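You operate a simulated robot arm through the tools that you are given. There is no shell and no other tool. Be economical: measure what you need, move in short steps, check, and stop when the job is done.

Carry out the task below with a simulated two-armed robot. There is one attempt and no reset: what you move stays moved.

TASK
Take the beige rag from the steel table top and lay it out flat on the top of the grey cabinet.

Only the result counts: the job must be done as asked and must still hold three seconds after the hand-in. Knocking over, shifting, dropping, spilling or breaking anything else fails it.

THE ROBOT
Two 7-joint arms with two-finger parallel grippers on one trunk, on a base that drives. Base frame: it is fixed to the floor where the robot stands at the start and does not move with it; the origin is under the middle of the robot, x ahead of it, y to its left, z up. Lengths are in cm, angles in degrees, forces in N, time in s.
The left shoulder is at the start at [5, 16.5, 108], the right one opposite. Places, roughly: top of the grey cabinet [150, -260, 90]. Payload 3.91 kg a hand.
The tool frame of a hand sits at the grasp point between the pads (the TCP): z along the fingers, y along the line on which they close. The tips reach 3 cm beyond it. The gripper opens to 11 cm. The fingers are 2 cm wide and 1 cm thick; the gripper's body (4.8 by 11.2 cm) begins 5.5 cm behind the TCP.
Orientation is that of the tool frame in the base frame, as [roll, pitch, yaw] about the fixed x, y, z axes, in that order (R = Rz(yaw) Ry(pitch) Rx(roll)). With the fingers straight down and closing along the base's y, the tool's x points along the base's -x, its y along +y and its z along -z.

THE INTERFACE
- The arms move only by the tool step_arm. It takes "left_series", "right_series" or both (then of equal length, played together; a hand with none holds still); each is a list of rows, each an object (a shift or turn left out is 0, a gripper value left out holds the last) with "delta_pos": the shift along the base's x, y, z in cm, a list of three; "delta_rot": the turn, a rotation vector about the base's x, y, z in degrees, a list of three; "hand": the closure in counts, from 0 (fully open) to 255 (shut). In form: [{"delta_pos": [tx, ty, tz], "delta_rot": [rx, ry, rz], "hand": hand}, ...]. A call has 1 to 20 rows; each row is the pose to reach, as a shift and turn from the pose commanded when the call began. A row lasts 0.2 s, in which the tool goes at most 5 cm and 8.6 degrees; a call with a longer step from one row to the next is refused whole, and so is a gripper value outside its range. A pose out of reach is approached as far as the arm can. The call stops where the force on the tool passes 40 N (or 10 N more than at its start, if that is more) or the arm is blocked; 0.2 s more then pass. Each finger travels about 4.5 cm/s and halts on what it meets, pressing with about 26 N; the grip force reading is that of the motor and also rises with nothing between the fingers. The clock runs only during rows and for 0.2 s after the last one: add rows that repeat a pose to give the fingers time. The reply holds the time, the measured pose of the TCP, the force on the tool along the base axes, the opening and the grip force, in the units named above and with some noise, with the torque about the TCP (base axes, N m) and any sound that the robot's microphone picked up.
- Cameras (640 x 400 px; columns grow to the right, rows downward): "scene" is now at [11.91, 1.01, 125.21]; the picture's right is [0.13, -0.99, 0.00], its down [-0.55, -0.07, -0.84] and it looks along [0.83, 0.11, -0.55] (base axes); focal length 280 px, centre (320, 200). "left" rides on the left gripper at [7.2, -1.7, -10.3] in its tool frame; the picture's right is [0.23, 0.97, 0.00], its down [-0.76, 0.18, -0.62] and it looks along [-0.61, 0.14, 0.78] (tool axes); focal length 222 px, centre (320, 200). "right" rides on the right gripper at [7.2, 1.7, -10.3] in its tool frame; the picture's right is [-0.23, 0.97, 0.00], its down [-0.76, -0.18, -0.62] and it looks along [-0.61, -0.14, 0.78] (tool axes); focal length 222 px, centre (320, 200). There is no depth. A picture from a camera that has moved, and an enlarged one, comes with that camera's place and axes in the base frame and with its lens.
- grab_frame(camera): a new picture of that camera. The clock stands still meanwhile.
- move_column(by): slides the trunk up (or, below 0, down) by that many cm; the arms and the scene camera ride with it, the base frame stays. It gives what a move gives, with no picture.
- steer(legs): drives the robot by 1 to 6 legs, each [ahead, left, turn to the left] in cm, cm and degrees, along the robot's own axes; the way and the turn of a leg run together, so that a leg with both is an arc; at most 150 cm and 180 degrees a leg. The arms and the cameras ride along, it lands a little off, and it stops where it bumps. It gives what a move gives.
- head_to(pan, tilt): turns the head with the scene camera to pan (to the left, within 80 degrees either way) and tilt (down, from -29 to 69), counted from straight ahead of the robot. It gives what a move gives.
- zoom(camera, box): a new picture of the part [left, top, right, bottom] of that camera's present view, enlarged. The clock stands still meanwhile.
- sign_off(): hands the job in; it is judged then, once.

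Work in short steps. Places have to be worked out from the pictures, the camera data and where the tool is seen: move nearer, look again, correct. Check each grasp and each placing, and mend what went wrong. You have 120 turns and 108 pictures in all, those below and enlarged ones among them. Open the grippers and draw the arms clear of the work before you hand the job in, unless the task says otherwise; then end with one line.

The tools are called after "Request:" by a JSON object that holds its "method" and its "body". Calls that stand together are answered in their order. step_arm: Moves the arms, as the interface text tells. Its arguments: {"type":"object","properties":{"left_series":{"type":"array","items":{"type":"object","properties":{"delta_pos":{"type":"array","items":{"type":"number"}},"delta_rot":{"type":"array","items":{"type":"number"}},"hand":{"type":"number"}}}},"right_series":{"type":"array","items":{"type":"object","properties":{"delta_pos":{"type":"array","items":{"type":"number"}},"delta_rot":{"type":"array","items":{"type":"number"}},"hand":{"type":"number"}}}}},"required":[]} The other tools are called the same way: move_column (by) slides the trunk up or down; steer (legs) drives the base; head_to (pan, tilt) turns the head that bears the scene camera; grab_frame (camera) takes a picture; zoom (camera, box) takes an enlarged picture of a part of a camera's view; sign_off () hands the job in.

At the start:

```text
time: 0.0
left_tool_pos: [34.95, 22.66, 103.81]
left_tcp_rot: [179.9, -0.1, 179.9]
left_ft_force: [0.3, -0.2, -0.3]
left_torque: [0.01, -0.03, 0.01]
left_grip_width: 11.0
left_finger_force: 0.1
right_tool_pos: [40.05, -11.44, 110.15]
right_tcp_rot: [179.8, 0.1, 180.0]
right_ft_force: [0.4, -0.4, 0.1]
right_torque: [0.02, 0.01, 0.03]
right_grip_width: 11.01
right_finger_force: 0.1
trunk travel left (down, up): [-30.0, 20.3]
robot x, y, heading: [-0.02, -0.18, 0.0]
head pan, tilt: [7.6, 33.4]
```

scene: 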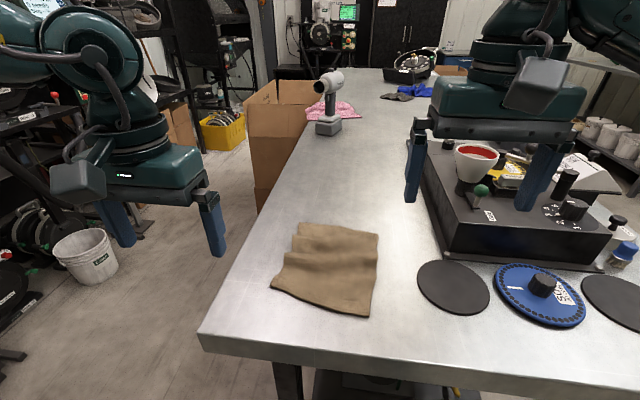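
right: 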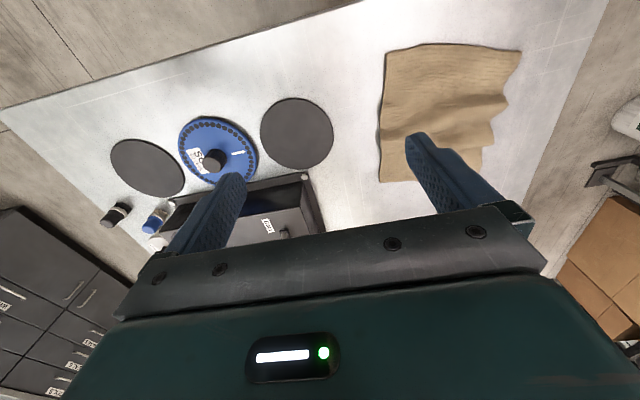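
left: 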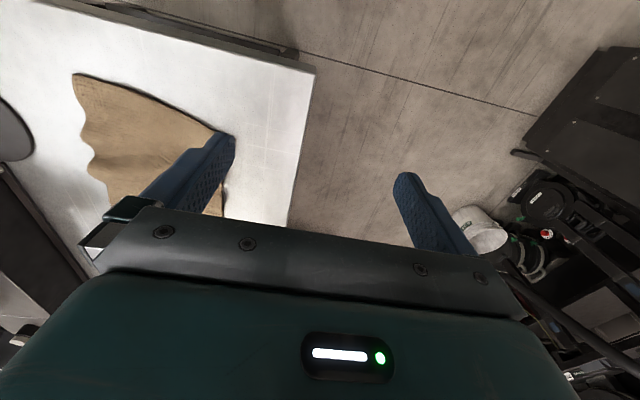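

The rag spans roughly x 40–64, y −6–14 on the table. I'll look at it enlarged, and then turn the head toward the cabinet.

Request:
{"method": "zoom", "body": {"camera": "scene", "box": [240, 200, 420, 330]}}

Request:
{"method": "head_to", "body": {"pan": -60, "tilt": 20}}

Request:
{"method": "grab_frame", "body": {"camera": "scene"}}

```text
3.08 times, centred on (330, 265) of scene
camera zoom: at [11.91, 1.01, 125.21], right [0.13, -0.99, 0.0], down [-0.55, -0.07, -0.84], along [0.83, 0.11, -0.55], focal length 860 px, centre (289, 0)
```

zoom: 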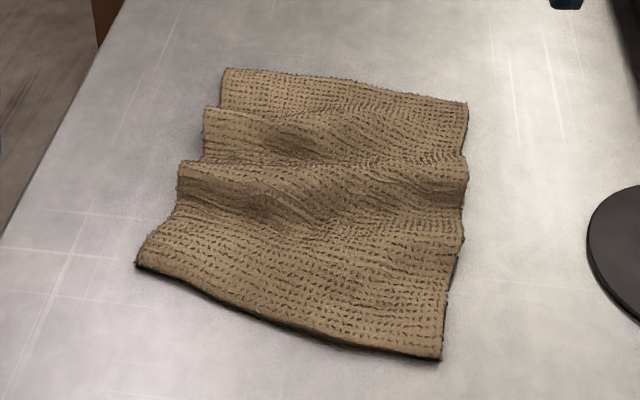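

```text
time: 1.4
left_tool_pos: [34.97, 22.68, 103.84]
left_tcp_rot: [180.0, 0.0, 179.9]
left_ft_force: [-0.7, 0.2, 0.1]
left_torque: [-0.01, 0.0, 0.0]
left_grip_width: 11.02
left_finger_force: 0.0
right_tool_pos: [40.02, -11.51, 110.16]
right_tcp_rot: [179.9, 0.0, -179.9]
right_ft_force: [0.5, -0.4, -0.1]
right_torque: [-0.02, 0.0, 0.02]
right_grip_width: 11.0
right_finger_force: 0.1
trunk travel left (down, up): [-30.0, 20.3]
robot x, y, heading: [0.06, -0.06, -0.2]
head pan, tilt: [-60.0, 20.0]
```

```text
103 pictures are left
camera scene: at [7.76, -8.23, 127.34], right [-0.87, -0.5, 0.0], down [-0.17, 0.3, -0.94], along [0.47, -0.81, -0.34], focal length 280 px, centre (320, 200)
```

scene: 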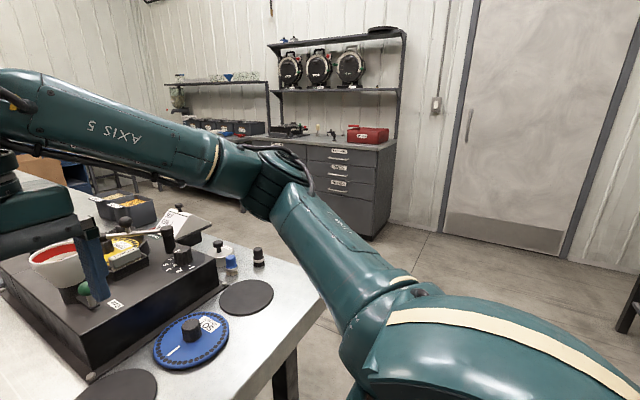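

The cabinet is behind the arm; I'll enlarge it to see what stands on top.

Request:
{"method": "zoom", "body": {"camera": "scene", "box": [220, 90, 420, 250]}}

Request:
{"method": "head_to", "body": {"pan": 0, "tilt": 50}}

Request:
{"method": "grab_frame", "body": {"camera": "scene"}}

```text
2.50 times, centred on (320, 170) of scene
camera zoom: at [7.76, -8.23, 127.34], right [-0.87, -0.5, 0.0], down [-0.17, 0.3, -0.94], along [0.47, -0.81, -0.34], focal length 699 px, centre (320, 275)
```

zoom: 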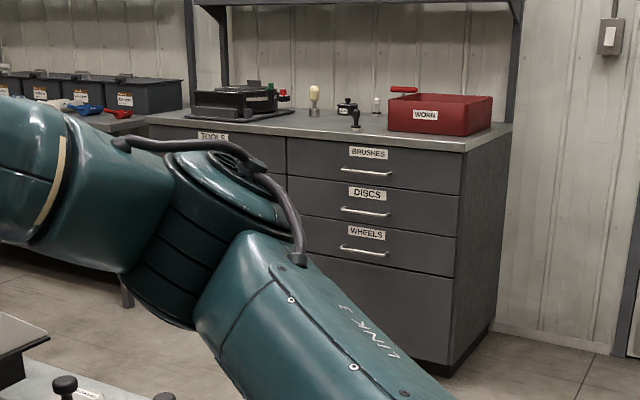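

```text
time: 2.7
left_tool_pos: [34.92, 22.66, 103.78]
left_tcp_rot: [-180.0, 0.0, -180.0]
left_ft_force: [-0.3, -0.2, -0.4]
left_torque: [0.01, 0.0, -0.01]
left_grip_width: 11.01
left_finger_force: 0.0
right_tool_pos: [39.87, -11.39, 110.23]
right_tcp_rot: [179.9, 0.0, 179.9]
right_ft_force: [-0.7, -0.1, -0.2]
right_torque: [0.01, -0.01, -0.02]
right_grip_width: 11.0
right_finger_force: 0.1
trunk travel left (down, up): [-30.0, 20.3]
robot x, y, heading: [0.05, 0.05, -0.0]
head pan, tilt: [0.0, 50.0]
```

```text
101 pictures are left
camera scene: at [10.8, -0.18, 122.79], right [0.0, -1.0, 0.0], down [-0.77, 0.0, -0.64], along [0.64, 0.0, -0.77], focal length 280 px, centre (320, 200)
```

scene: 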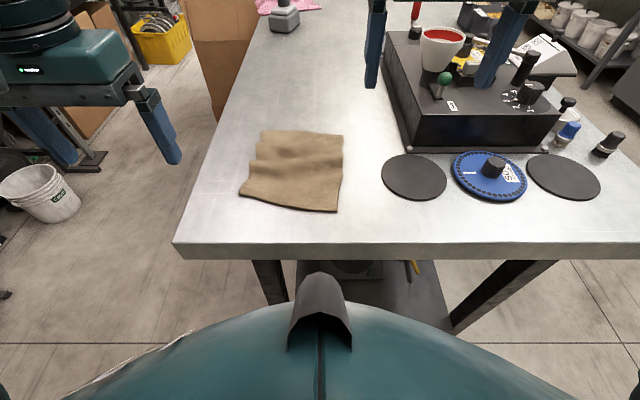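

The cabinet has some free space on its front; details later. I'll pick up the rag by its near edge with both hands, so first I centre the robot on the rag.

Request:
{"method": "steer", "body": {"legs": [[0, 6, 0]]}}

Request:
{"method": "step_arm", "body": {"left_series": [{"delta_rot": [0, 0, -8]}, {"delta_rot": [0, 0, -16]}, {"delta_rot": [0, 0, -24]}, {"delta_rot": [0, 0, -32]}, {"delta_rot": [0, 0, -40]}, {"delta_rot": [0, 0, -48]}, {"delta_rot": [0, 0, -56]}, {"delta_rot": [0, 0, -64]}, {"delta_rot": [0, 0, -72]}, {"delta_rot": [0, 0, -80]}, {"delta_rot": [0, 0, -88]}, {"delta_rot": [0, 0, -96]}, {"delta_rot": [0, 0, -103]}, {"delta_rot": [0, 0, -103]}], "right_series": [{"delta_rot": [0, 0, 8]}, {"delta_rot": [0, 0, 16]}, {"delta_rot": [0, 0, 24]}, {"delta_rot": [0, 0, 32]}, {"delta_rot": [0, 0, 40]}, {"delta_rot": [0, 0, 48]}, {"delta_rot": [0, 0, 56]}, {"delta_rot": [0, 0, 64]}, {"delta_rot": [0, 0, 72]}, {"delta_rot": [0, 0, 77]}, {"delta_rot": [0, 0, 77]}, {"delta_rot": [0, 0, 77]}, {"delta_rot": [0, 0, 77]}, {"delta_rot": [0, 0, 77]}]}}

Request:
{"method": "grab_frame", "body": {"camera": "scene"}}

```text
time: 3.7
left_tool_pos: [34.97, 28.76, 103.79]
left_tcp_rot: [-180.0, 0.0, -179.9]
left_ft_force: [-0.2, 0.1, 0.4]
left_torque: [-0.02, 0.0, -0.01]
left_grip_width: 11.02
left_finger_force: 0.1
right_tool_pos: [39.91, -5.53, 110.2]
right_tcp_rot: [180.0, 0.0, 179.9]
right_ft_force: [-0.4, 1.2, -0.3]
right_torque: [-0.02, -0.01, -0.01]
right_grip_width: 10.99
right_finger_force: 0.1
trunk travel left (down, up): [-30.0, 20.3]
robot x, y, heading: [-0.04, 6.11, -0.1]
head pan, tilt: [0.0, 50.0]
```

```text
time: 6.7
left_tool_pos: [19.85, 17.13, 103.97]
left_tcp_rot: [179.8, -0.1, 77.0]
left_ft_force: [34.5, 19.1, 5.0]
left_torque: [-0.92, 2.08, -1.3]
left_grip_width: 9.57
left_finger_force: 0.1
left hand out of reach, approached as far as the arm can: row 8, 9, 10, 11, 12, 13, 14
right_tool_pos: [36.58, -3.89, 109.44]
right_tcp_rot: [179.9, 0.0, -103.1]
right_ft_force: [0.1, 0.0, 0.5]
right_torque: [0.01, 0.02, 0.01]
right_grip_width: 11.02
right_finger_force: 0.1
right hand out of reach, approached as far as the arm can: row 9, 10, 11, 12, 13, 14
trunk travel left (down, up): [-30.0, 20.3]
robot x, y, heading: [0.1, 6.04, 0.2]
head pan, tilt: [0.0, 50.0]
```

```text
100 pictures are left
camera scene: at [10.8, 5.81, 122.78], right [0.0, -1.0, 0.0], down [-0.77, 0.0, -0.64], along [0.64, 0.0, -0.77], focal length 280 px, centre (320, 200)
```

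scene: 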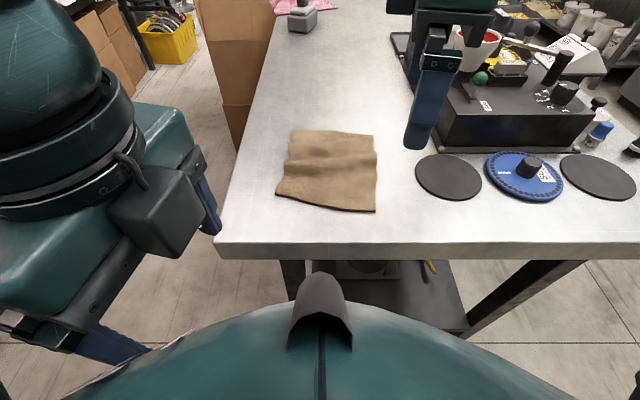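

The left hand ended against a limit close to the body. I'll turn it back and move both hands forward to where the reach is better.

Request:
{"method": "step_arm", "body": {"left_series": [{"delta_pos": [1, 1, 0], "delta_rot": [0, 0, 8]}, {"delta_pos": [2, 2, 0], "delta_rot": [0, 0, 16]}, {"delta_pos": [4, 3, 0], "delta_rot": [0, 0, 24]}, {"delta_pos": [6, 4, 0], "delta_rot": [0, 0, 32]}, {"delta_pos": [8, 4, 0], "delta_rot": [0, 0, 40]}, {"delta_pos": [8, 4, 0], "delta_rot": [0, 0, 48]}, {"delta_pos": [8, 4, 0], "delta_rot": [0, 0, 48]}, {"delta_pos": [8, 4, 0], "delta_rot": [0, 0, 48]}]}}

```text
time: 8.5
left_tool_pos: [28.07, 21.52, 104.22]
left_tcp_rot: [179.9, 0.0, 125.0]
left_ft_force: [-0.9, 0.6, 0.5]
left_torque: [-0.04, 0.01, -0.01]
left_grip_width: 10.99
left_finger_force: 0.1
right_tool_pos: [36.73, -4.02, 109.41]
right_tcp_rot: [179.8, 0.1, -103.2]
right_ft_force: [0.1, -0.8, 0.3]
right_torque: [-0.01, -0.03, 0.02]
right_grip_width: 10.99
right_finger_force: 0.1
trunk travel left (down, up): [-30.0, 20.3]
robot x, y, heading: [-0.28, 6.26, -0.1]
head pan, tilt: [0.0, 50.0]
```

Left is free now. I'll move it forward above the rag's left near corner while turning toward yaw 77.

Request:
{"method": "step_arm", "body": {"left_series": [{"delta_pos": [4, 0, 0]}, {"delta_pos": [8, 0, 0]}, {"delta_pos": [12, -1, 0]}, {"delta_pos": [16, -2, 0]}, {"delta_pos": [18, -3, 0], "delta_rot": [0, 0, -8]}, {"delta_pos": [18, -4, 0], "delta_rot": [0, 0, -16]}, {"delta_pos": [18, -5, 0], "delta_rot": [0, 0, -24]}, {"delta_pos": [18, -6, 0], "delta_rot": [0, 0, -32]}, {"delta_pos": [18, -7, 0], "delta_rot": [0, 0, -40]}, {"delta_pos": [18, -7, 0], "delta_rot": [0, 0, -48]}, {"delta_pos": [18, -7, 0], "delta_rot": [0, 0, -48]}]}}

Request:
{"method": "grab_frame", "body": {"camera": "scene"}}

Request:
{"method": "grab_frame", "body": {"camera": "left"}}

Request:
{"method": "grab_frame", "body": {"camera": "right"}}

```text
time: 10.9
left_tool_pos: [22.27, 15.1, 101.15]
left_tcp_rot: [178.7, 0.1, 79.4]
left_ft_force: [-0.5, 0.4, -0.1]
left_torque: [-0.01, -0.05, -0.04]
left_grip_width: 10.98
left_finger_force: 0.1
left hand out of reach, approached as far as the arm can: row 5, 6, 7, 8, 9, 10, 11
right_tool_pos: [36.54, -3.8, 109.5]
right_tcp_rot: [179.9, 0.0, -103.2]
right_ft_force: [-0.1, 0.4, 0.0]
right_torque: [-0.01, -0.03, 0.03]
right_grip_width: 10.98
right_finger_force: 0.1
trunk travel left (down, up): [-30.0, 20.3]
robot x, y, heading: [-0.39, 5.91, -0.3]
head pan, tilt: [0.0, 50.0]
```

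```text
99 pictures are left
camera scene: at [10.78, 5.8, 122.79], right [0.0, -1.0, 0.0], down [-0.77, 0.0, -0.64], along [0.64, 0.0, -0.77], focal length 280 px, centre (320, 200)
```

scene: 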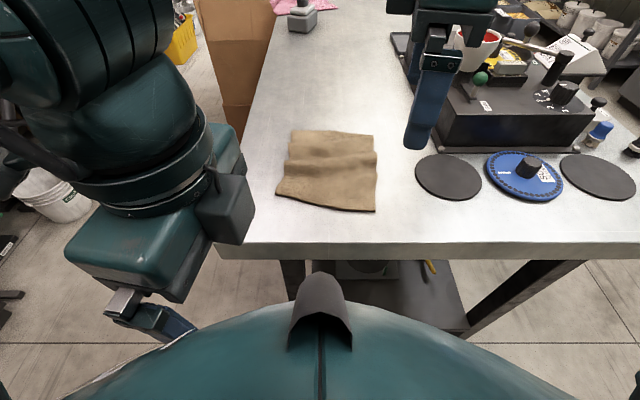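

```text
98 pictures are left
camera left: at [21.77, 22.66, 111.5], right [1.0, 0.05, 0.02], down [0.02, -0.78, 0.63], along [0.05, -0.63, -0.78], focal length 222 px, centre (320, 200)
```

left: 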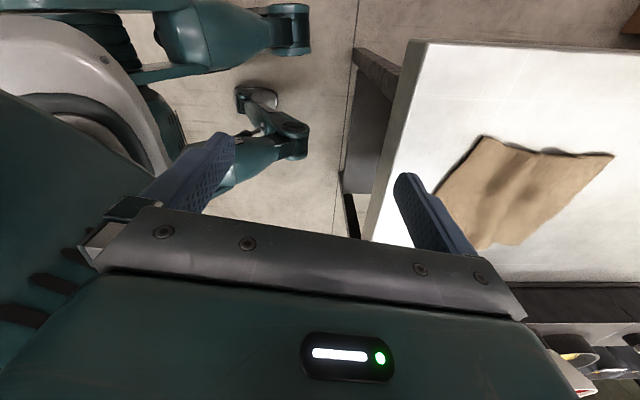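

```text
97 pictures are left
camera right: at [33.31, -10.66, 119.83], right [-0.9, 0.44, 0.0], down [0.35, 0.7, 0.62], along [0.28, 0.56, -0.78], focal length 222 px, centre (320, 200)
```

right: 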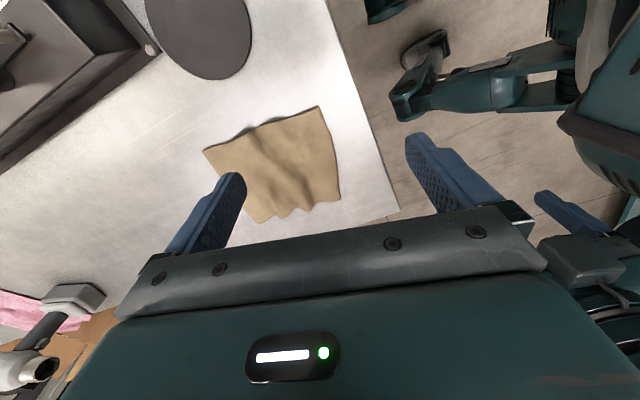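

That wrist direction is outside the left arm's range. Closing along base y (original yaw) suits the side edges at the near corners just as well, so I turn both hands back to yaw 180 and bring them over the two near corners.

Request:
{"method": "step_arm", "body": {"left_series": [{"delta_pos": [1, 1, 0], "delta_rot": [0, 0, 8]}, {"delta_pos": [2, 2, 0], "delta_rot": [0, 0, 16]}, {"delta_pos": [4, 3, 0], "delta_rot": [0, 0, 24]}, {"delta_pos": [6, 4, 0], "delta_rot": [0, 0, 32]}, {"delta_pos": [8, 5, 0], "delta_rot": [0, 0, 40]}, {"delta_pos": [10, 6, 0], "delta_rot": [0, 0, 48]}, {"delta_pos": [12, 6, 0], "delta_rot": [0, 0, 56]}, {"delta_pos": [14, 6, 0], "delta_rot": [0, 0, 64]}, {"delta_pos": [16, 5, 0], "delta_rot": [0, 0, 72]}, {"delta_pos": [18, 4, 0], "delta_rot": [0, 0, 80]}, {"delta_pos": [20, 3, 0], "delta_rot": [0, 0, 88]}, {"delta_pos": [22, 2, 0], "delta_rot": [0, 0, 96]}, {"delta_pos": [24, 1, 0], "delta_rot": [0, 0, 101]}, {"delta_pos": [24, 1, 0], "delta_rot": [0, 0, 101]}], "right_series": [{"delta_rot": [0, 0, -8]}, {"delta_rot": [0, 0, -16]}, {"delta_rot": [0, 0, -24]}, {"delta_rot": [0, 0, -32]}, {"delta_rot": [0, 0, -40]}, {"delta_rot": [0, 0, -48]}, {"delta_rot": [0, 0, -56]}, {"delta_rot": [0, 0, -64]}, {"delta_pos": [2, 0, -2], "delta_rot": [0, 0, -72]}, {"delta_pos": [4, 0, -4], "delta_rot": [0, 0, -77]}, {"delta_pos": [6, 0, -6], "delta_rot": [0, 0, -77]}, {"delta_pos": [6, 0, -8], "delta_rot": [0, 0, -77]}, {"delta_pos": [6, 0, -8], "delta_rot": [0, 0, -77]}, {"delta_pos": [6, 0, -8], "delta_rot": [0, 0, -77]}]}}

Request:
{"method": "grab_frame", "body": {"camera": "scene"}}

```text
time: 13.9
left_tool_pos: [44.76, 18.52, 100.59]
left_tcp_rot: [178.5, 0.1, -179.5]
left_ft_force: [-0.4, -0.5, 0.2]
left_torque: [0.02, 0.01, 0.02]
left_grip_width: 11.02
left_finger_force: 0.1
left hand out of reach, approached as far as the arm can: row 12, 13, 14
right_tool_pos: [42.57, -3.77, 101.26]
right_tcp_rot: [179.8, 0.0, 179.9]
right_ft_force: [-0.4, 0.3, 0.8]
right_torque: [-0.01, 0.0, 0.01]
right_grip_width: 11.0
right_finger_force: 0.0
trunk travel left (down, up): [-30.0, 20.3]
robot x, y, heading: [0.21, 6.11, -0.0]
head pan, tilt: [0.0, 50.0]
```

```text
96 pictures are left
camera scene: at [10.79, 5.8, 122.78], right [0.0, -1.0, 0.0], down [-0.77, 0.0, -0.64], along [0.64, 0.0, -0.77], focal length 280 px, centre (320, 200)
```

scene: 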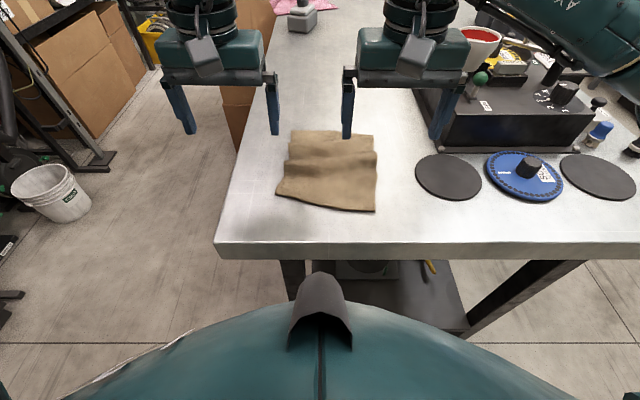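

The hands are on either side. I'll part-close the fingers to about 5 cm and come down to z≈92 above the corners: left (46.2, 14.2), right (42.4, −3.6).

Request:
{"method": "step_arm", "body": {"left_series": [{"delta_pos": [0.5, -1, -2], "delta_rot": [1.5, 0, -0.5], "hand": 140}, {"delta_pos": [1, -2.5, -4], "delta_rot": [1.5, 0, -0.5]}, {"delta_pos": [1.4, -4.3, -6], "delta_rot": [1.5, 0, -0.5]}, {"delta_pos": [1.4, -4.3, -8.6], "delta_rot": [1.5, 0, -0.5]}, {"delta_pos": [1.4, -4.3, -8.6], "delta_rot": [1.5, 0, -0.5]}], "right_series": [{"delta_pos": [0, 0, -2], "hand": 140}, {"delta_pos": [0, 0, -4]}, {"delta_pos": [0, 0, -6]}, {"delta_pos": [-0.2, 0.2, -9.2]}, {"delta_pos": [-0.2, 0.2, -9.2]}]}}

Request:
{"method": "grab_frame", "body": {"camera": "scene"}}

Request:
{"method": "grab_frame", "body": {"camera": "left"}}

Request:
{"method": "grab_frame", "body": {"camera": "right"}}

```text
time: 15.1
left_tool_pos: [43.71, 19.22, 93.1]
left_tcp_rot: [177.2, 0.1, -179.9]
left_ft_force: [0.2, 1.0, 0.3]
left_torque: [0.0, 0.0, 0.02]
left_grip_width: 4.94
left_finger_force: 0.0
left hand out of reach, approached as far as the arm can: row 1, 2, 3, 4, 5
right_tool_pos: [42.41, -3.55, 91.98]
right_tcp_rot: [179.9, 0.0, 180.0]
right_ft_force: [0.4, 0.5, 0.2]
right_torque: [-0.02, 0.01, 0.04]
right_grip_width: 4.95
right_finger_force: 0.1
trunk travel left (down, up): [-30.0, 20.3]
robot x, y, heading: [0.48, 5.8, -0.1]
head pan, tilt: [0.0, 50.0]
```

```text
95 pictures are left
camera scene: at [10.8, 5.8, 122.78], right [0.0, -1.0, 0.0], down [-0.77, 0.0, -0.64], along [0.64, 0.0, -0.77], focal length 280 px, centre (320, 200)
```

scene: 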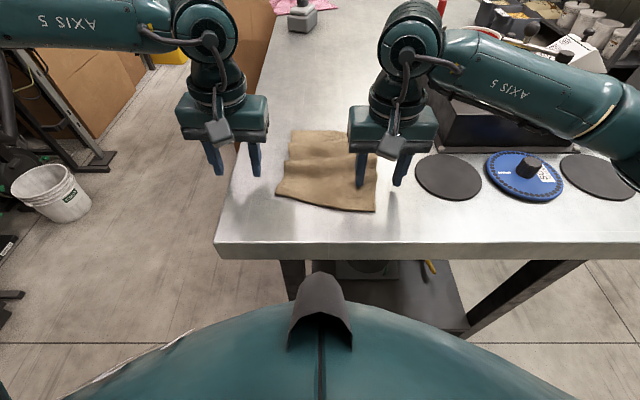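

```text
94 pictures are left
camera left: at [36.5, 17.1, 103.35], right [-0.23, 0.97, 0.05], down [0.76, 0.15, 0.63], along [0.61, 0.18, -0.77], focal length 222 px, centre (320, 200)
```

left: 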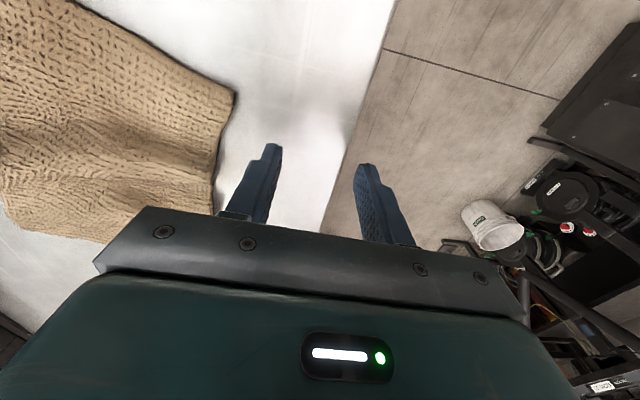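

```text
93 pictures are left
camera right: at [35.25, -1.94, 102.44], right [0.23, 0.97, 0.0], down [0.76, -0.18, 0.62], along [0.61, -0.14, -0.78], focal length 222 px, centre (320, 200)
```

right: 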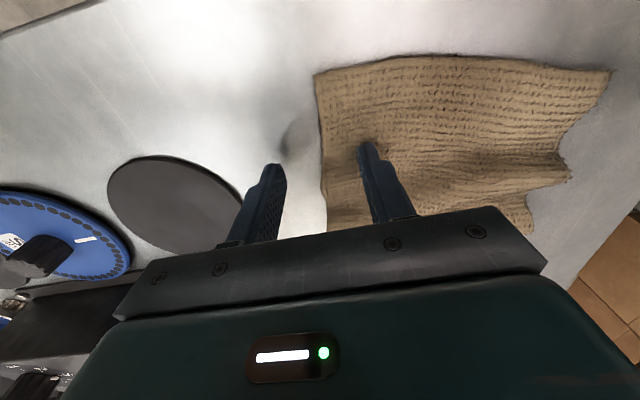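

The left arm seems stuck in an awkward elbow configuration (roll error grows). I'll send it back to its starting area and approach again.

Request:
{"method": "step_arm", "body": {"left_series": [{"delta_pos": [0, 2, 3]}, {"delta_pos": [-2, 5, 6], "delta_rot": [1.5, 0, 0]}, {"delta_pos": [-4, 8, 9], "delta_rot": [2.8, 0, 0]}, {"delta_pos": [-6, 10, 11], "delta_rot": [2.8, 0, 0]}, {"delta_pos": [-8, 10, 11], "delta_rot": [2.8, 0, 0]}, {"delta_pos": [-8, 10, 11], "delta_rot": [2.8, 0, 0]}]}}

Request:
{"method": "grab_frame", "body": {"camera": "scene"}}

```text
time: 16.5
left_tool_pos: [35.67, 29.38, 104.33]
left_tcp_rot: [174.2, 0.1, 179.9]
left_ft_force: [-0.8, -0.2, 0.4]
left_torque: [0.0, 0.02, 0.0]
left_grip_width: 4.98
left_finger_force: 0.0
right_tool_pos: [42.43, -3.55, 92.1]
right_tcp_rot: [179.9, 0.0, 179.9]
right_ft_force: [-0.6, 0.3, 0.1]
right_torque: [-0.01, -0.02, -0.01]
right_grip_width: 4.94
right_finger_force: 0.1
trunk travel left (down, up): [-30.0, 20.3]
robot x, y, heading: [0.18, 6.19, 0.0]
head pan, tilt: [0.0, 50.0]
```

```text
92 pictures are left
camera scene: at [10.81, 5.8, 122.78], right [0.0, -1.0, 0.0], down [-0.77, 0.0, -0.64], along [0.64, 0.0, -0.77], focal length 280 px, centre (320, 200)
```

scene: 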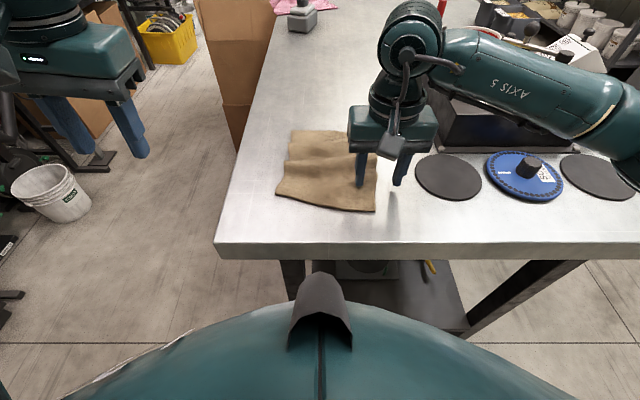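

My roll correction had the wrong sign (yaw 180 flips it). I'll fix it and re-approach from here.

Request:
{"method": "step_arm", "body": {"left_series": [{"delta_rot": [-3, 0, 0]}, {"delta_pos": [2, -3, 0], "delta_rot": [-5.8, 0, 0]}, {"delta_pos": [5, -6, 0], "delta_rot": [-5.8, 0, 0]}, {"delta_pos": [8, -9, -1], "delta_rot": [-5.8, 0, 0]}, {"delta_pos": [10.5, -12, -3], "delta_rot": [-5.8, 0, 0]}, {"delta_pos": [10.5, -15.2, -5], "delta_rot": [-5.8, 0, 0]}, {"delta_pos": [10.5, -15.2, -5], "delta_rot": [-5.8, 0, 0]}]}}

```text
time: 18.1
left_tool_pos: [44.26, 17.68, 99.55]
left_tcp_rot: [-179.9, 0.3, -179.9]
left_ft_force: [0.0, 0.6, 0.2]
left_torque: [-0.03, 0.01, -0.05]
left_grip_width: 4.95
left_finger_force: 0.0
left hand out of reach, approached as far as the arm can: row 5, 6, 7
right_tool_pos: [42.38, -3.58, 92.08]
right_tcp_rot: [179.9, 0.0, 179.9]
right_ft_force: [-0.3, 0.4, -0.1]
right_torque: [0.02, -0.01, 0.01]
right_grip_width: 4.94
right_finger_force: 0.0
trunk travel left (down, up): [-30.0, 20.3]
robot x, y, heading: [-0.16, 6.26, -0.1]
head pan, tilt: [0.0, 50.0]
```

The left arm hits a limit at about 12 cm off the robot's midline. I'll test whether a small yaw frees it.

Request:
{"method": "step_arm", "body": {"left_series": [{"delta_rot": [0, 0, 8]}, {"delta_rot": [0, 0, 16]}, {"delta_pos": [0.5, -1, 0], "delta_rot": [0, 0, 20]}, {"delta_pos": [1, -2, 0], "delta_rot": [0, 0, 20]}, {"delta_pos": [2, -3.5, 0], "delta_rot": [0, 0, 20]}, {"delta_pos": [2, -3.5, 0], "delta_rot": [0, 0, 20]}]}}

```text
time: 19.5
left_tool_pos: [44.24, 17.79, 99.5]
left_tcp_rot: [-179.7, 0.1, -160.1]
left_ft_force: [0.1, 0.6, 0.3]
left_torque: [-0.01, -0.02, 0.03]
left_grip_width: 4.96
left_finger_force: 0.1
left hand out of reach, approached as far as the arm can: row 3, 4, 5, 6
right_tool_pos: [42.56, -3.48, 92.11]
right_tcp_rot: [179.9, 0.0, 179.8]
right_ft_force: [0.2, -0.4, 0.6]
right_torque: [-0.02, 0.03, 0.0]
right_grip_width: 4.96
right_finger_force: 0.0
trunk travel left (down, up): [-30.0, 20.3]
robot x, y, heading: [-0.18, 6.12, 0.1]
head pan, tilt: [0.0, 50.0]
```

Yaw isn't the limiter; it's the shoulder side. I'll lift the right hand and shift the base 5 cm to the right, so the left hand needs less inward reach and the right takes more.

Request:
{"method": "step_arm", "body": {"left_series": [{"delta_rot": [0, 0, -8]}, {"delta_rot": [0, 0, -16]}, {"delta_rot": [0, 0, -20]}], "right_series": [{"delta_pos": [0, 0, 3]}, {"delta_pos": [0, 0, 6]}, {"delta_pos": [0, 0, 6]}]}}

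Request:
{"method": "steer", "body": {"legs": [[0, -5, 0]]}}

Request:
{"method": "step_arm", "body": {"left_series": [{"delta_pos": [1, 1, 0]}, {"delta_pos": [2, 1.5, 0]}, {"delta_pos": [2, 1.5, 0]}, {"delta_pos": [2, 1.5, 0]}], "right_series": [{"delta_pos": [0, 2, 0]}, {"delta_pos": [0, 4, 0]}, {"delta_pos": [0, 5, 0]}, {"delta_pos": [0, 5, 0]}]}}

```text
time: 20.3
left_tool_pos: [44.25, 17.8, 99.39]
left_tcp_rot: [-179.8, 0.1, 180.0]
left_ft_force: [-0.7, 0.2, 0.7]
left_torque: [-0.01, 0.02, 0.0]
left_grip_width: 4.95
left_finger_force: 0.0
right_tool_pos: [42.59, -3.51, 97.93]
right_tcp_rot: [179.9, 0.0, 179.9]
right_ft_force: [0.2, 0.3, 0.2]
right_torque: [0.0, -0.01, -0.01]
right_grip_width: 4.95
right_finger_force: 0.1
trunk travel left (down, up): [-30.0, 20.3]
robot x, y, heading: [0.09, 5.85, 0.1]
head pan, tilt: [0.0, 50.0]
```

```text
time: 21.2
left_tool_pos: [44.32, 12.69, 99.39]
left_tcp_rot: [-179.9, 0.0, -180.0]
left_ft_force: [0.3, -0.4, 0.5]
left_torque: [0.02, -0.03, -0.01]
left_grip_width: 4.97
left_finger_force: 0.0
right_tool_pos: [42.5, -8.53, 97.9]
right_tcp_rot: [179.9, 0.0, 179.9]
right_ft_force: [-0.7, -0.2, 0.8]
right_torque: [0.0, 0.01, 0.01]
right_grip_width: 4.95
right_finger_force: 0.0
trunk travel left (down, up): [-30.0, 20.3]
robot x, y, heading: [-0.06, 1.01, -0.2]
head pan, tilt: [0.0, 50.0]
```

```text
time: 22.2
left_tool_pos: [46.15, 14.27, 99.38]
left_tcp_rot: [-180.0, 0.0, -180.0]
left_ft_force: [0.5, 0.1, -0.3]
left_torque: [0.02, -0.01, 0.01]
left_grip_width: 4.97
left_finger_force: 0.2
right_tool_pos: [42.69, -3.54, 97.99]
right_tcp_rot: [179.9, 0.0, 179.9]
right_ft_force: [0.1, 0.4, -0.6]
right_torque: [0.02, 0.03, 0.01]
right_grip_width: 4.97
right_finger_force: 0.1
trunk travel left (down, up): [-30.0, 20.3]
robot x, y, heading: [0.3, 1.27, -0.3]
head pan, tilt: [0.0, 50.0]
```

Both corners are now reachable. I lower both hands to z≈88.5 and look.

Request:
{"method": "step_arm", "body": {"left_series": [{"delta_pos": [0, 0, -4]}, {"delta_pos": [0, 0, -8]}, {"delta_pos": [0, 0, -10.9]}, {"delta_pos": [0, 0, -10.9]}], "right_series": [{"delta_pos": [-0.2, 0, -4]}, {"delta_pos": [-0.2, 0, -7]}, {"delta_pos": [-0.2, 0, -9.5]}, {"delta_pos": [-0.2, 0, -9.5]}]}}

Request:
{"method": "grab_frame", "body": {"camera": "left"}}

Request:
{"method": "grab_frame", "body": {"camera": "right"}}

Request:
{"method": "grab_frame", "body": {"camera": "scene"}}

```text
time: 22.9
left_tool_pos: [45.8, 15.01, 91.28]
left_tcp_rot: [-179.4, 0.5, 179.9]
left_ft_force: [-2.1, 1.1, 9.6]
left_torque: [-0.33, 0.12, -0.07]
left_grip_width: 4.93
left_finger_force: 0.0
left hand out of reach, approached as far as the arm can: row 2, 3
right_tool_pos: [42.43, -3.16, 91.26]
right_tcp_rot: [178.9, 1.0, -179.8]
right_ft_force: [-2.5, -1.1, 12.4]
right_torque: [0.38, 0.11, 0.08]
right_grip_width: 4.92
right_finger_force: 0.0
trunk travel left (down, up): [-30.0, 20.3]
robot x, y, heading: [-0.11, 0.54, -0.4]
head pan, tilt: [0.0, 50.0]
stopped in row 3 (right hand): the force on the tool passed its limit (the readings are from after the stop); the commanded pose is now the measured one
```

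```text
91 pictures are left
camera left: at [38.52, 13.3, 101.6], right [-0.23, 0.97, -0.01], down [0.76, 0.18, 0.63], along [0.61, 0.13, -0.78], focal length 222 px, centre (320, 200)
```

left: 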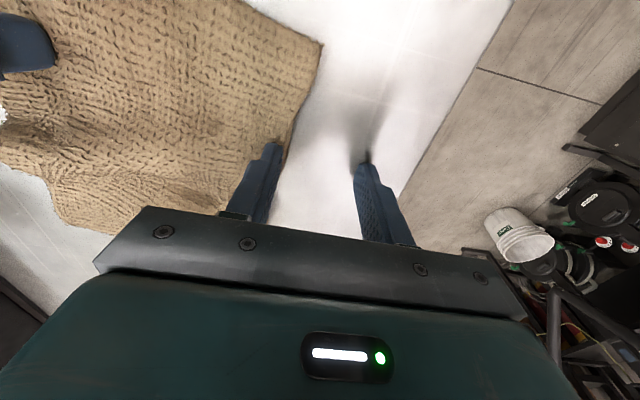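

```text
90 pictures are left
camera right: at [35.03, -1.76, 101.56], right [0.23, 0.97, 0.02], down [0.75, -0.19, 0.63], along [0.62, -0.13, -0.77], focal length 222 px, centre (320, 200)
```

right: 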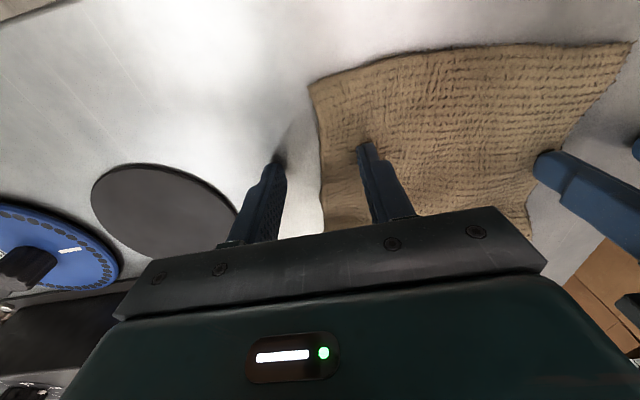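

```text
89 pictures are left
camera scene: at [10.72, 0.79, 122.83], right [0.0, -1.0, 0.0], down [-0.77, 0.0, -0.64], along [0.64, 0.0, -0.77], focal length 280 px, centre (320, 200)
```

scene: 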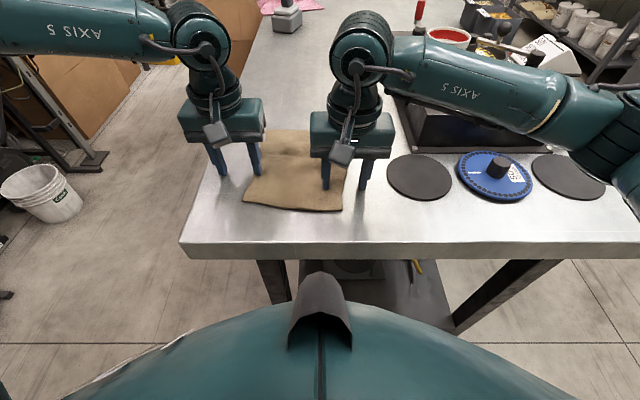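

Contact came at TCP z≈91.3, and parallax between pictures agrees: the table top is really at z≈88.3. So the rag's near corners are at about (39, 13) and (37, −2.7). I lift, shift the base 3 cm more to the right, and reposition.

Request:
{"method": "step_arm", "body": {"left_series": [{"delta_pos": [0, 0, 4], "delta_rot": [0.6, 0, 0]}, {"delta_pos": [0, 0, 6], "delta_rot": [0.6, 0, 0]}], "right_series": [{"delta_pos": [0, 0, 4], "delta_rot": [-1.1, -1, 0]}, {"delta_pos": [0, 0, 6], "delta_rot": [-1.1, -1, 0]}]}}

Request:
{"method": "steer", "body": {"legs": [[0, -3, 0]]}}

Request:
{"method": "step_arm", "body": {"left_series": [{"delta_pos": [-2, 0.5, 0]}, {"delta_pos": [-4, 0.8, 0]}, {"delta_pos": [-5, 0.8, 0]}, {"delta_pos": [-5, 0.8, 0]}, {"delta_pos": [-5, 0.8, 0]}], "right_series": [{"delta_pos": [-2, 1, 0]}, {"delta_pos": [-3.5, 2, 0]}, {"delta_pos": [-3.5, 3.3, 0]}, {"delta_pos": [-3.5, 3.3, 0]}, {"delta_pos": [-3.5, 3.3, 0]}]}}

```text
time: 23.5
left_tool_pos: [45.95, 14.92, 97.1]
left_tcp_rot: [179.8, 0.3, -180.0]
left_ft_force: [0.8, 0.3, -0.1]
left_torque: [-0.01, -0.03, 0.01]
left_grip_width: 4.96
left_finger_force: 0.0
right_tool_pos: [42.27, -3.39, 96.99]
right_tcp_rot: [-179.7, 1.8, -180.0]
right_ft_force: [0.9, -0.3, -0.2]
right_torque: [0.05, 0.04, 0.01]
right_grip_width: 4.95
right_finger_force: 0.0
trunk travel left (down, up): [-30.0, 20.3]
robot x, y, heading: [-0.09, 0.62, -0.1]
head pan, tilt: [0.0, 50.0]
```

```text
time: 24.3
left_tool_pos: [46.06, 11.81, 97.09]
left_tcp_rot: [179.7, 0.2, 180.0]
left_ft_force: [-0.3, 0.2, -0.5]
left_torque: [0.0, 0.01, 0.01]
left_grip_width: 4.95
left_finger_force: 0.0
right_tool_pos: [42.47, -6.42, 97.03]
right_tcp_rot: [-179.8, 1.9, -179.9]
right_ft_force: [-0.1, 0.0, 0.1]
right_torque: [0.01, 0.02, -0.01]
right_grip_width: 4.94
right_finger_force: 0.0
trunk travel left (down, up): [-30.0, 20.3]
robot x, y, heading: [-0.33, -1.78, -0.1]
head pan, tilt: [0.0, 50.0]
```

```text
time: 25.5
left_tool_pos: [40.82, 12.83, 97.03]
left_tcp_rot: [179.8, 0.4, -179.9]
left_ft_force: [0.0, 0.3, -0.8]
left_torque: [0.02, -0.02, 0.01]
left_grip_width: 4.95
left_finger_force: 0.0
right_tool_pos: [39.11, -2.97, 97.11]
right_tcp_rot: [-179.7, 1.8, -179.9]
right_ft_force: [0.1, 1.1, -0.3]
right_torque: [0.0, -0.03, 0.0]
right_grip_width: 4.96
right_finger_force: 0.1
trunk travel left (down, up): [-30.0, 20.3]
robot x, y, heading: [-0.25, -1.98, -0.2]
head pan, tilt: [0.0, 50.0]
```

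Reached. I fix the right pitch, go down to TCP z≈92.2 (tips ~1 cm above the table) and look.

Request:
{"method": "step_arm", "body": {"left_series": [{"delta_pos": [0, 0, -2.5]}, {"delta_pos": [0, 0, -4.8]}, {"delta_pos": [0, 0, -4.8]}], "right_series": [{"delta_pos": [0, 0, -2.5], "delta_rot": [0, 1.8, 0]}, {"delta_pos": [0, 0, -4.8], "delta_rot": [0, 1.8, 0]}, {"delta_pos": [0, 0, -4.8], "delta_rot": [0, 1.8, 0]}]}}

Request:
{"method": "grab_frame", "body": {"camera": "left"}}

Request:
{"method": "grab_frame", "body": {"camera": "right"}}

Request:
{"method": "grab_frame", "body": {"camera": "scene"}}

```text
time: 26.3
left_tool_pos: [40.89, 12.8, 92.24]
left_tcp_rot: [179.8, 0.4, -180.0]
left_ft_force: [0.6, -0.4, -0.8]
left_torque: [0.01, 0.03, -0.01]
left_grip_width: 4.96
left_finger_force: 0.1
right_tool_pos: [38.83, -2.95, 92.27]
right_tcp_rot: [-179.8, 0.0, -179.9]
right_ft_force: [-0.8, 0.4, 0.2]
right_torque: [0.0, 0.05, 0.02]
right_grip_width: 4.97
right_finger_force: 0.1
trunk travel left (down, up): [-30.0, 20.3]
robot x, y, heading: [0.18, -2.23, -0.3]
head pan, tilt: [0.0, 50.0]
```

```text
88 pictures are left
camera left: at [33.63, 11.1, 102.65], right [-0.23, 0.97, 0.0], down [0.76, 0.18, 0.63], along [0.61, 0.14, -0.78], focal length 222 px, centre (320, 200)
```

left: 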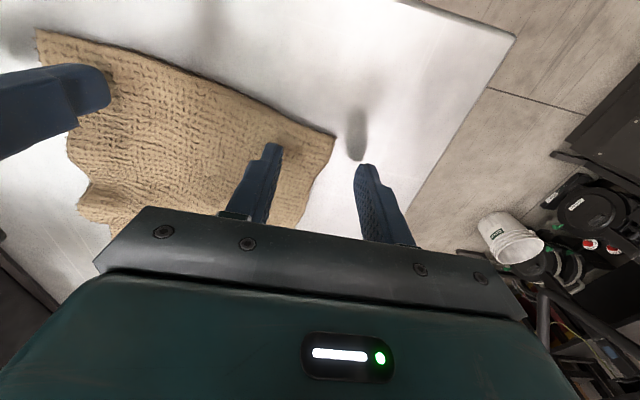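

```text
87 pictures are left
camera right: at [31.72, -1.4, 102.65], right [0.23, 0.97, 0.0], down [0.76, -0.17, 0.62], along [0.61, -0.14, -0.78], focal length 222 px, centre (320, 200)
```

right: 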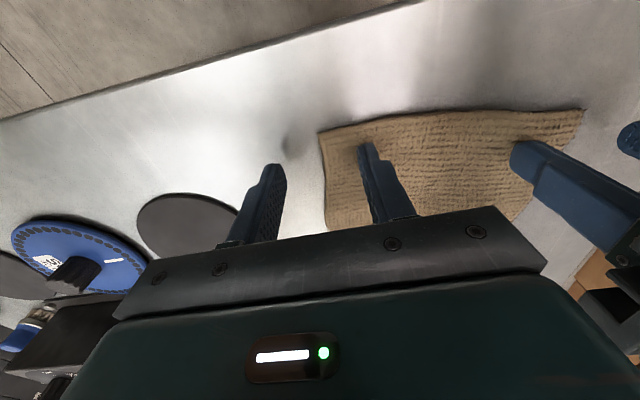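

```text
86 pictures are left
camera scene: at [10.8, -2.22, 122.78], right [0.0, -1.0, 0.0], down [-0.77, 0.0, -0.64], along [0.64, 0.0, -0.77], focal length 280 px, centre (320, 200)
```

scene: 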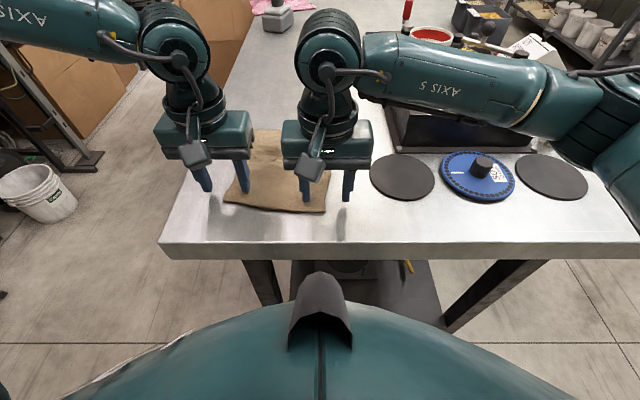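

Both inner fingers are over the rag near its corners, the outer ones just off it. I lower to light contact and close.

Request:
{"method": "step_arm", "body": {"left_series": [{"delta_pos": [0, 0, -0.6]}, {"delta_pos": [0, 0, -1.1]}, {"delta_pos": [0, 0, -1.1]}, {"delta_pos": [0, 0, -1.1], "hand": 255}, {"delta_pos": [0, 0, -1.1]}, {"delta_pos": [0, 0, -1.1]}, {"delta_pos": [0, 0, -1.1]}, {"delta_pos": [0, 0, -1.1]}, {"delta_pos": [0, 0, -1.1]}], "right_series": [{"delta_pos": [0, 0, -0.6]}, {"delta_pos": [0, 0, -1.1]}, {"delta_pos": [0, 0, -1.1]}, {"delta_pos": [0, 0, -1.1], "hand": 255}, {"delta_pos": [0, 0, -1.1]}, {"delta_pos": [0, 0, -1.1]}, {"delta_pos": [0, 0, -1.1]}, {"delta_pos": [0, 0, -1.1]}, {"delta_pos": [0, 0, -1.1]}]}}

Request:
{"method": "grab_frame", "body": {"camera": "left"}}

Request:
{"method": "grab_frame", "body": {"camera": "right"}}

```text
time: 28.3
left_tool_pos: [40.8, 12.66, 91.3]
left_tcp_rot: [179.8, 0.5, 180.0]
left_ft_force: [-0.6, -2.6, 8.7]
left_torque: [-0.13, -0.01, 0.02]
left_grip_width: 0.0
left_finger_force: 25.9
right_tool_pos: [38.89, -2.9, 91.27]
right_tcp_rot: [-179.9, 0.1, 180.0]
right_ft_force: [2.1, 6.4, 22.7]
right_torque: [0.34, -0.01, 0.03]
right_grip_width: 0.27
right_finger_force: 26.0
trunk travel left (down, up): [-30.0, 20.3]
robot x, y, heading: [-0.17, -2.04, 0.0]
head pan, tilt: [0.0, 50.0]
```

```text
85 pictures are left
camera left: at [33.48, 11.07, 101.61], right [-0.23, 0.97, 0.0], down [0.76, 0.18, 0.63], along [0.61, 0.15, -0.78], focal length 222 px, centre (320, 200)
```

left: 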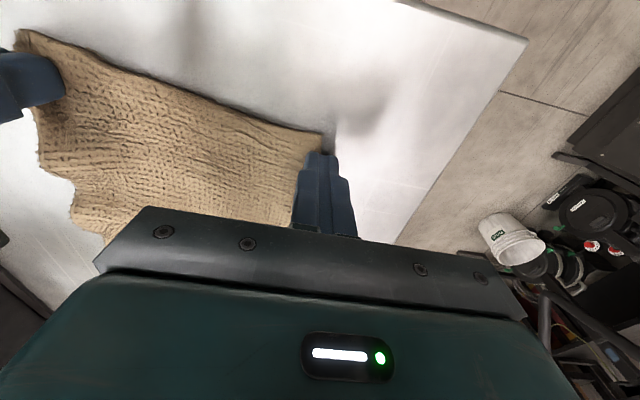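

```text
84 pictures are left
camera right: at [31.63, -1.34, 101.65], right [0.23, 0.97, 0.0], down [0.76, -0.18, 0.63], along [0.61, -0.14, -0.78], focal length 222 px, centre (320, 200)
```

right: 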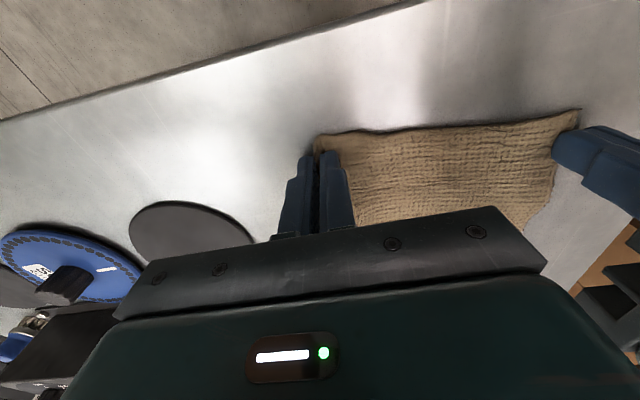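

The right hand holds the rag (0.27 cm, cloth between the pads), but the left closed empty. I reopen the left, shift 0.7 cm inward and press a little harder while closing.

Request:
{"method": "step_arm", "body": {"left_series": [{"delta_pos": [0, 0, 1.5]}, {"delta_pos": [0, -0.7, 1.5], "hand": 150}, {"delta_pos": [0, -0.7, 1.5]}, {"delta_pos": [0, -0.7, 1.5]}, {"delta_pos": [0, -0.7, 0]}, {"delta_pos": [0, -0.7, -0.6]}, {"delta_pos": [0, -0.7, -0.7]}, {"delta_pos": [0, -0.7, -0.7], "hand": 255}, {"delta_pos": [0, -0.7, -0.7]}, {"delta_pos": [0, -0.7, -0.7]}, {"delta_pos": [0, -0.7, -0.7]}, {"delta_pos": [0, -0.7, -0.7]}]}}

Request:
{"method": "grab_frame", "body": {"camera": "left"}}

```text
time: 29.8
left_tool_pos: [41.05, 11.71, 91.27]
left_tcp_rot: [-179.8, 1.2, -180.0]
left_ft_force: [-1.8, 1.4, 16.2]
left_torque: [-0.45, 0.08, -0.05]
left_grip_width: 4.49
left_finger_force: 0.0
right_tool_pos: [38.84, -2.84, 91.29]
right_tcp_rot: [-179.8, 0.2, 179.9]
right_ft_force: [0.0, -0.1, 12.7]
right_torque: [0.09, 0.02, 0.03]
right_grip_width: 0.26
right_finger_force: 25.9
trunk travel left (down, up): [-30.0, 20.3]
robot x, y, heading: [-0.14, -2.32, -0.2]
head pan, tilt: [0.0, 50.0]
stopped in row 7 (left hand): the force on the tool passed its limit (the readings are from after the stop); the commanded pose is now the measured one
```

```text
83 pictures are left
camera left: at [33.57, 10.12, 101.51], right [-0.23, 0.97, -0.01], down [0.75, 0.18, 0.64], along [0.62, 0.14, -0.77], focal length 222 px, centre (320, 200)
```

left: 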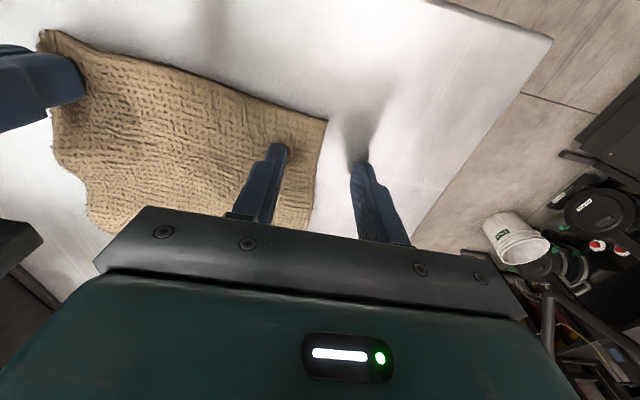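

It stopped at the press before closing. It is now lightly pressed (16 N) with the inner finger well on the rag, so I close from here.

Request:
{"method": "step_arm", "body": {"left_series": [{"delta_pos": [0, 0, -0.2], "hand": 255}, {"delta_pos": [0, 0, -0.2]}, {"delta_pos": [0, 0, -0.2]}, {"delta_pos": [0, 0, -0.2]}, {"delta_pos": [0, 0, -0.2]}, {"delta_pos": [0, 0, -0.2]}]}}

Request:
{"method": "grab_frame", "body": {"camera": "left"}}

```text
time: 31.2
left_tool_pos: [41.1, 11.43, 91.27]
left_tcp_rot: [-179.6, 1.5, 179.8]
left_ft_force: [0.5, -16.1, 35.7]
left_torque: [-0.78, 0.06, 0.06]
left_grip_width: 0.33
left_finger_force: 25.5
right_tool_pos: [38.81, -2.92, 91.34]
right_tcp_rot: [180.0, 0.3, 180.0]
right_ft_force: [4.6, 11.5, 19.6]
right_torque: [0.42, -0.1, 0.09]
right_grip_width: 0.26
right_finger_force: 25.8
trunk travel left (down, up): [-30.0, 20.3]
robot x, y, heading: [0.28, -2.16, 0.2]
head pan, tilt: [0.0, 50.0]
```

```text
82 pictures are left
camera left: at [33.52, 9.94, 101.45], right [-0.22, 0.97, -0.01], down [0.75, 0.18, 0.64], along [0.63, 0.13, -0.77], focal length 222 px, centre (320, 200)
```

left: 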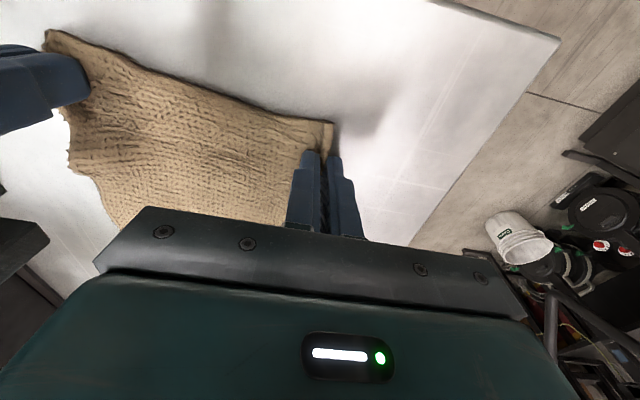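

Both grippers now hold cloth (0.33 and 0.26 cm). I lift both together and check.

Request:
{"method": "step_arm", "body": {"left_series": [{"delta_pos": [0, -0.3, 1.5], "delta_rot": [0, 0, 0]}, {"delta_pos": [0, -0.5, 4], "delta_rot": [0, 1, 0]}, {"delta_pos": [0, -0.5, 7], "delta_rot": [0, 1, 0]}, {"delta_pos": [0, -0.5, 9], "delta_rot": [0, 1, 0]}, {"delta_pos": [0, -0.5, 9], "delta_rot": [0, 1, 0]}], "right_series": [{"delta_pos": [0, 0, 1.5]}, {"delta_pos": [0, 0, 4]}, {"delta_pos": [0, 0, 7]}, {"delta_pos": [0, 0, 9]}, {"delta_pos": [0, 0, 9]}]}}

Request:
{"method": "grab_frame", "body": {"camera": "scene"}}

Request:
{"method": "grab_frame", "body": {"camera": "left"}}

```text
time: 32.4
left_tool_pos: [41.05, 11.21, 99.66]
left_tcp_rot: [-179.9, -0.2, -179.9]
left_ft_force: [0.2, -2.5, -0.2]
left_torque: [-0.07, -0.02, 0.02]
left_grip_width: 0.24
left_finger_force: 26.4
right_tool_pos: [38.89, -2.89, 99.96]
right_tcp_rot: [-179.8, 0.0, 180.0]
right_ft_force: [0.0, 1.9, 0.2]
right_torque: [0.02, 0.0, 0.0]
right_grip_width: 0.24
right_finger_force: 26.1
trunk travel left (down, up): [-30.0, 20.3]
robot x, y, heading: [0.25, -2.15, -0.0]
head pan, tilt: [0.0, 50.0]
```

```text
81 pictures are left
camera scene: at [10.8, -2.21, 122.78], right [0.0, -1.0, 0.0], down [-0.77, 0.0, -0.64], along [0.64, 0.0, -0.77], focal length 280 px, centre (320, 200)
```

scene: 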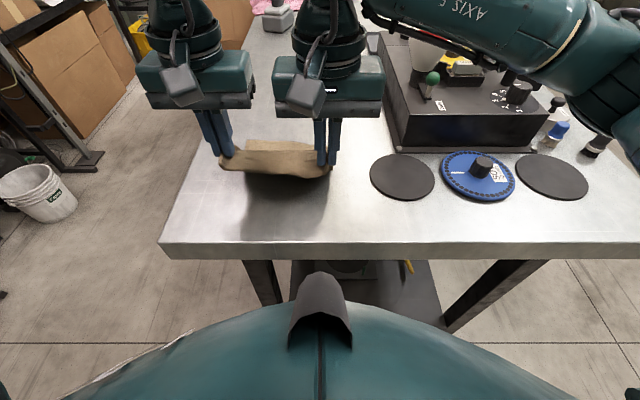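

```text
80 pictures are left
camera left: at [33.82, 9.69, 110.09], right [-0.23, 0.97, 0.0], down [0.76, 0.18, 0.62], along [0.6, 0.14, -0.78], focal length 222 px, centre (320, 200)
```

left: 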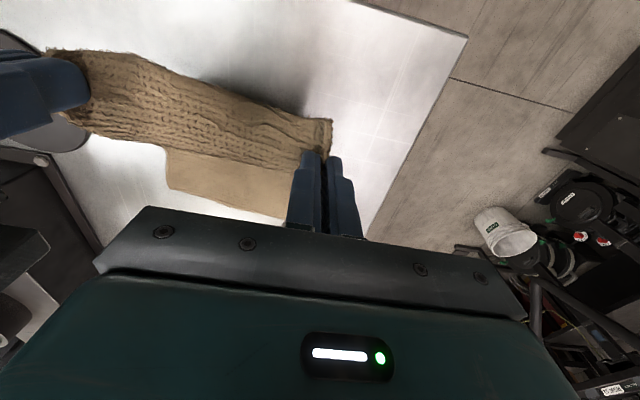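

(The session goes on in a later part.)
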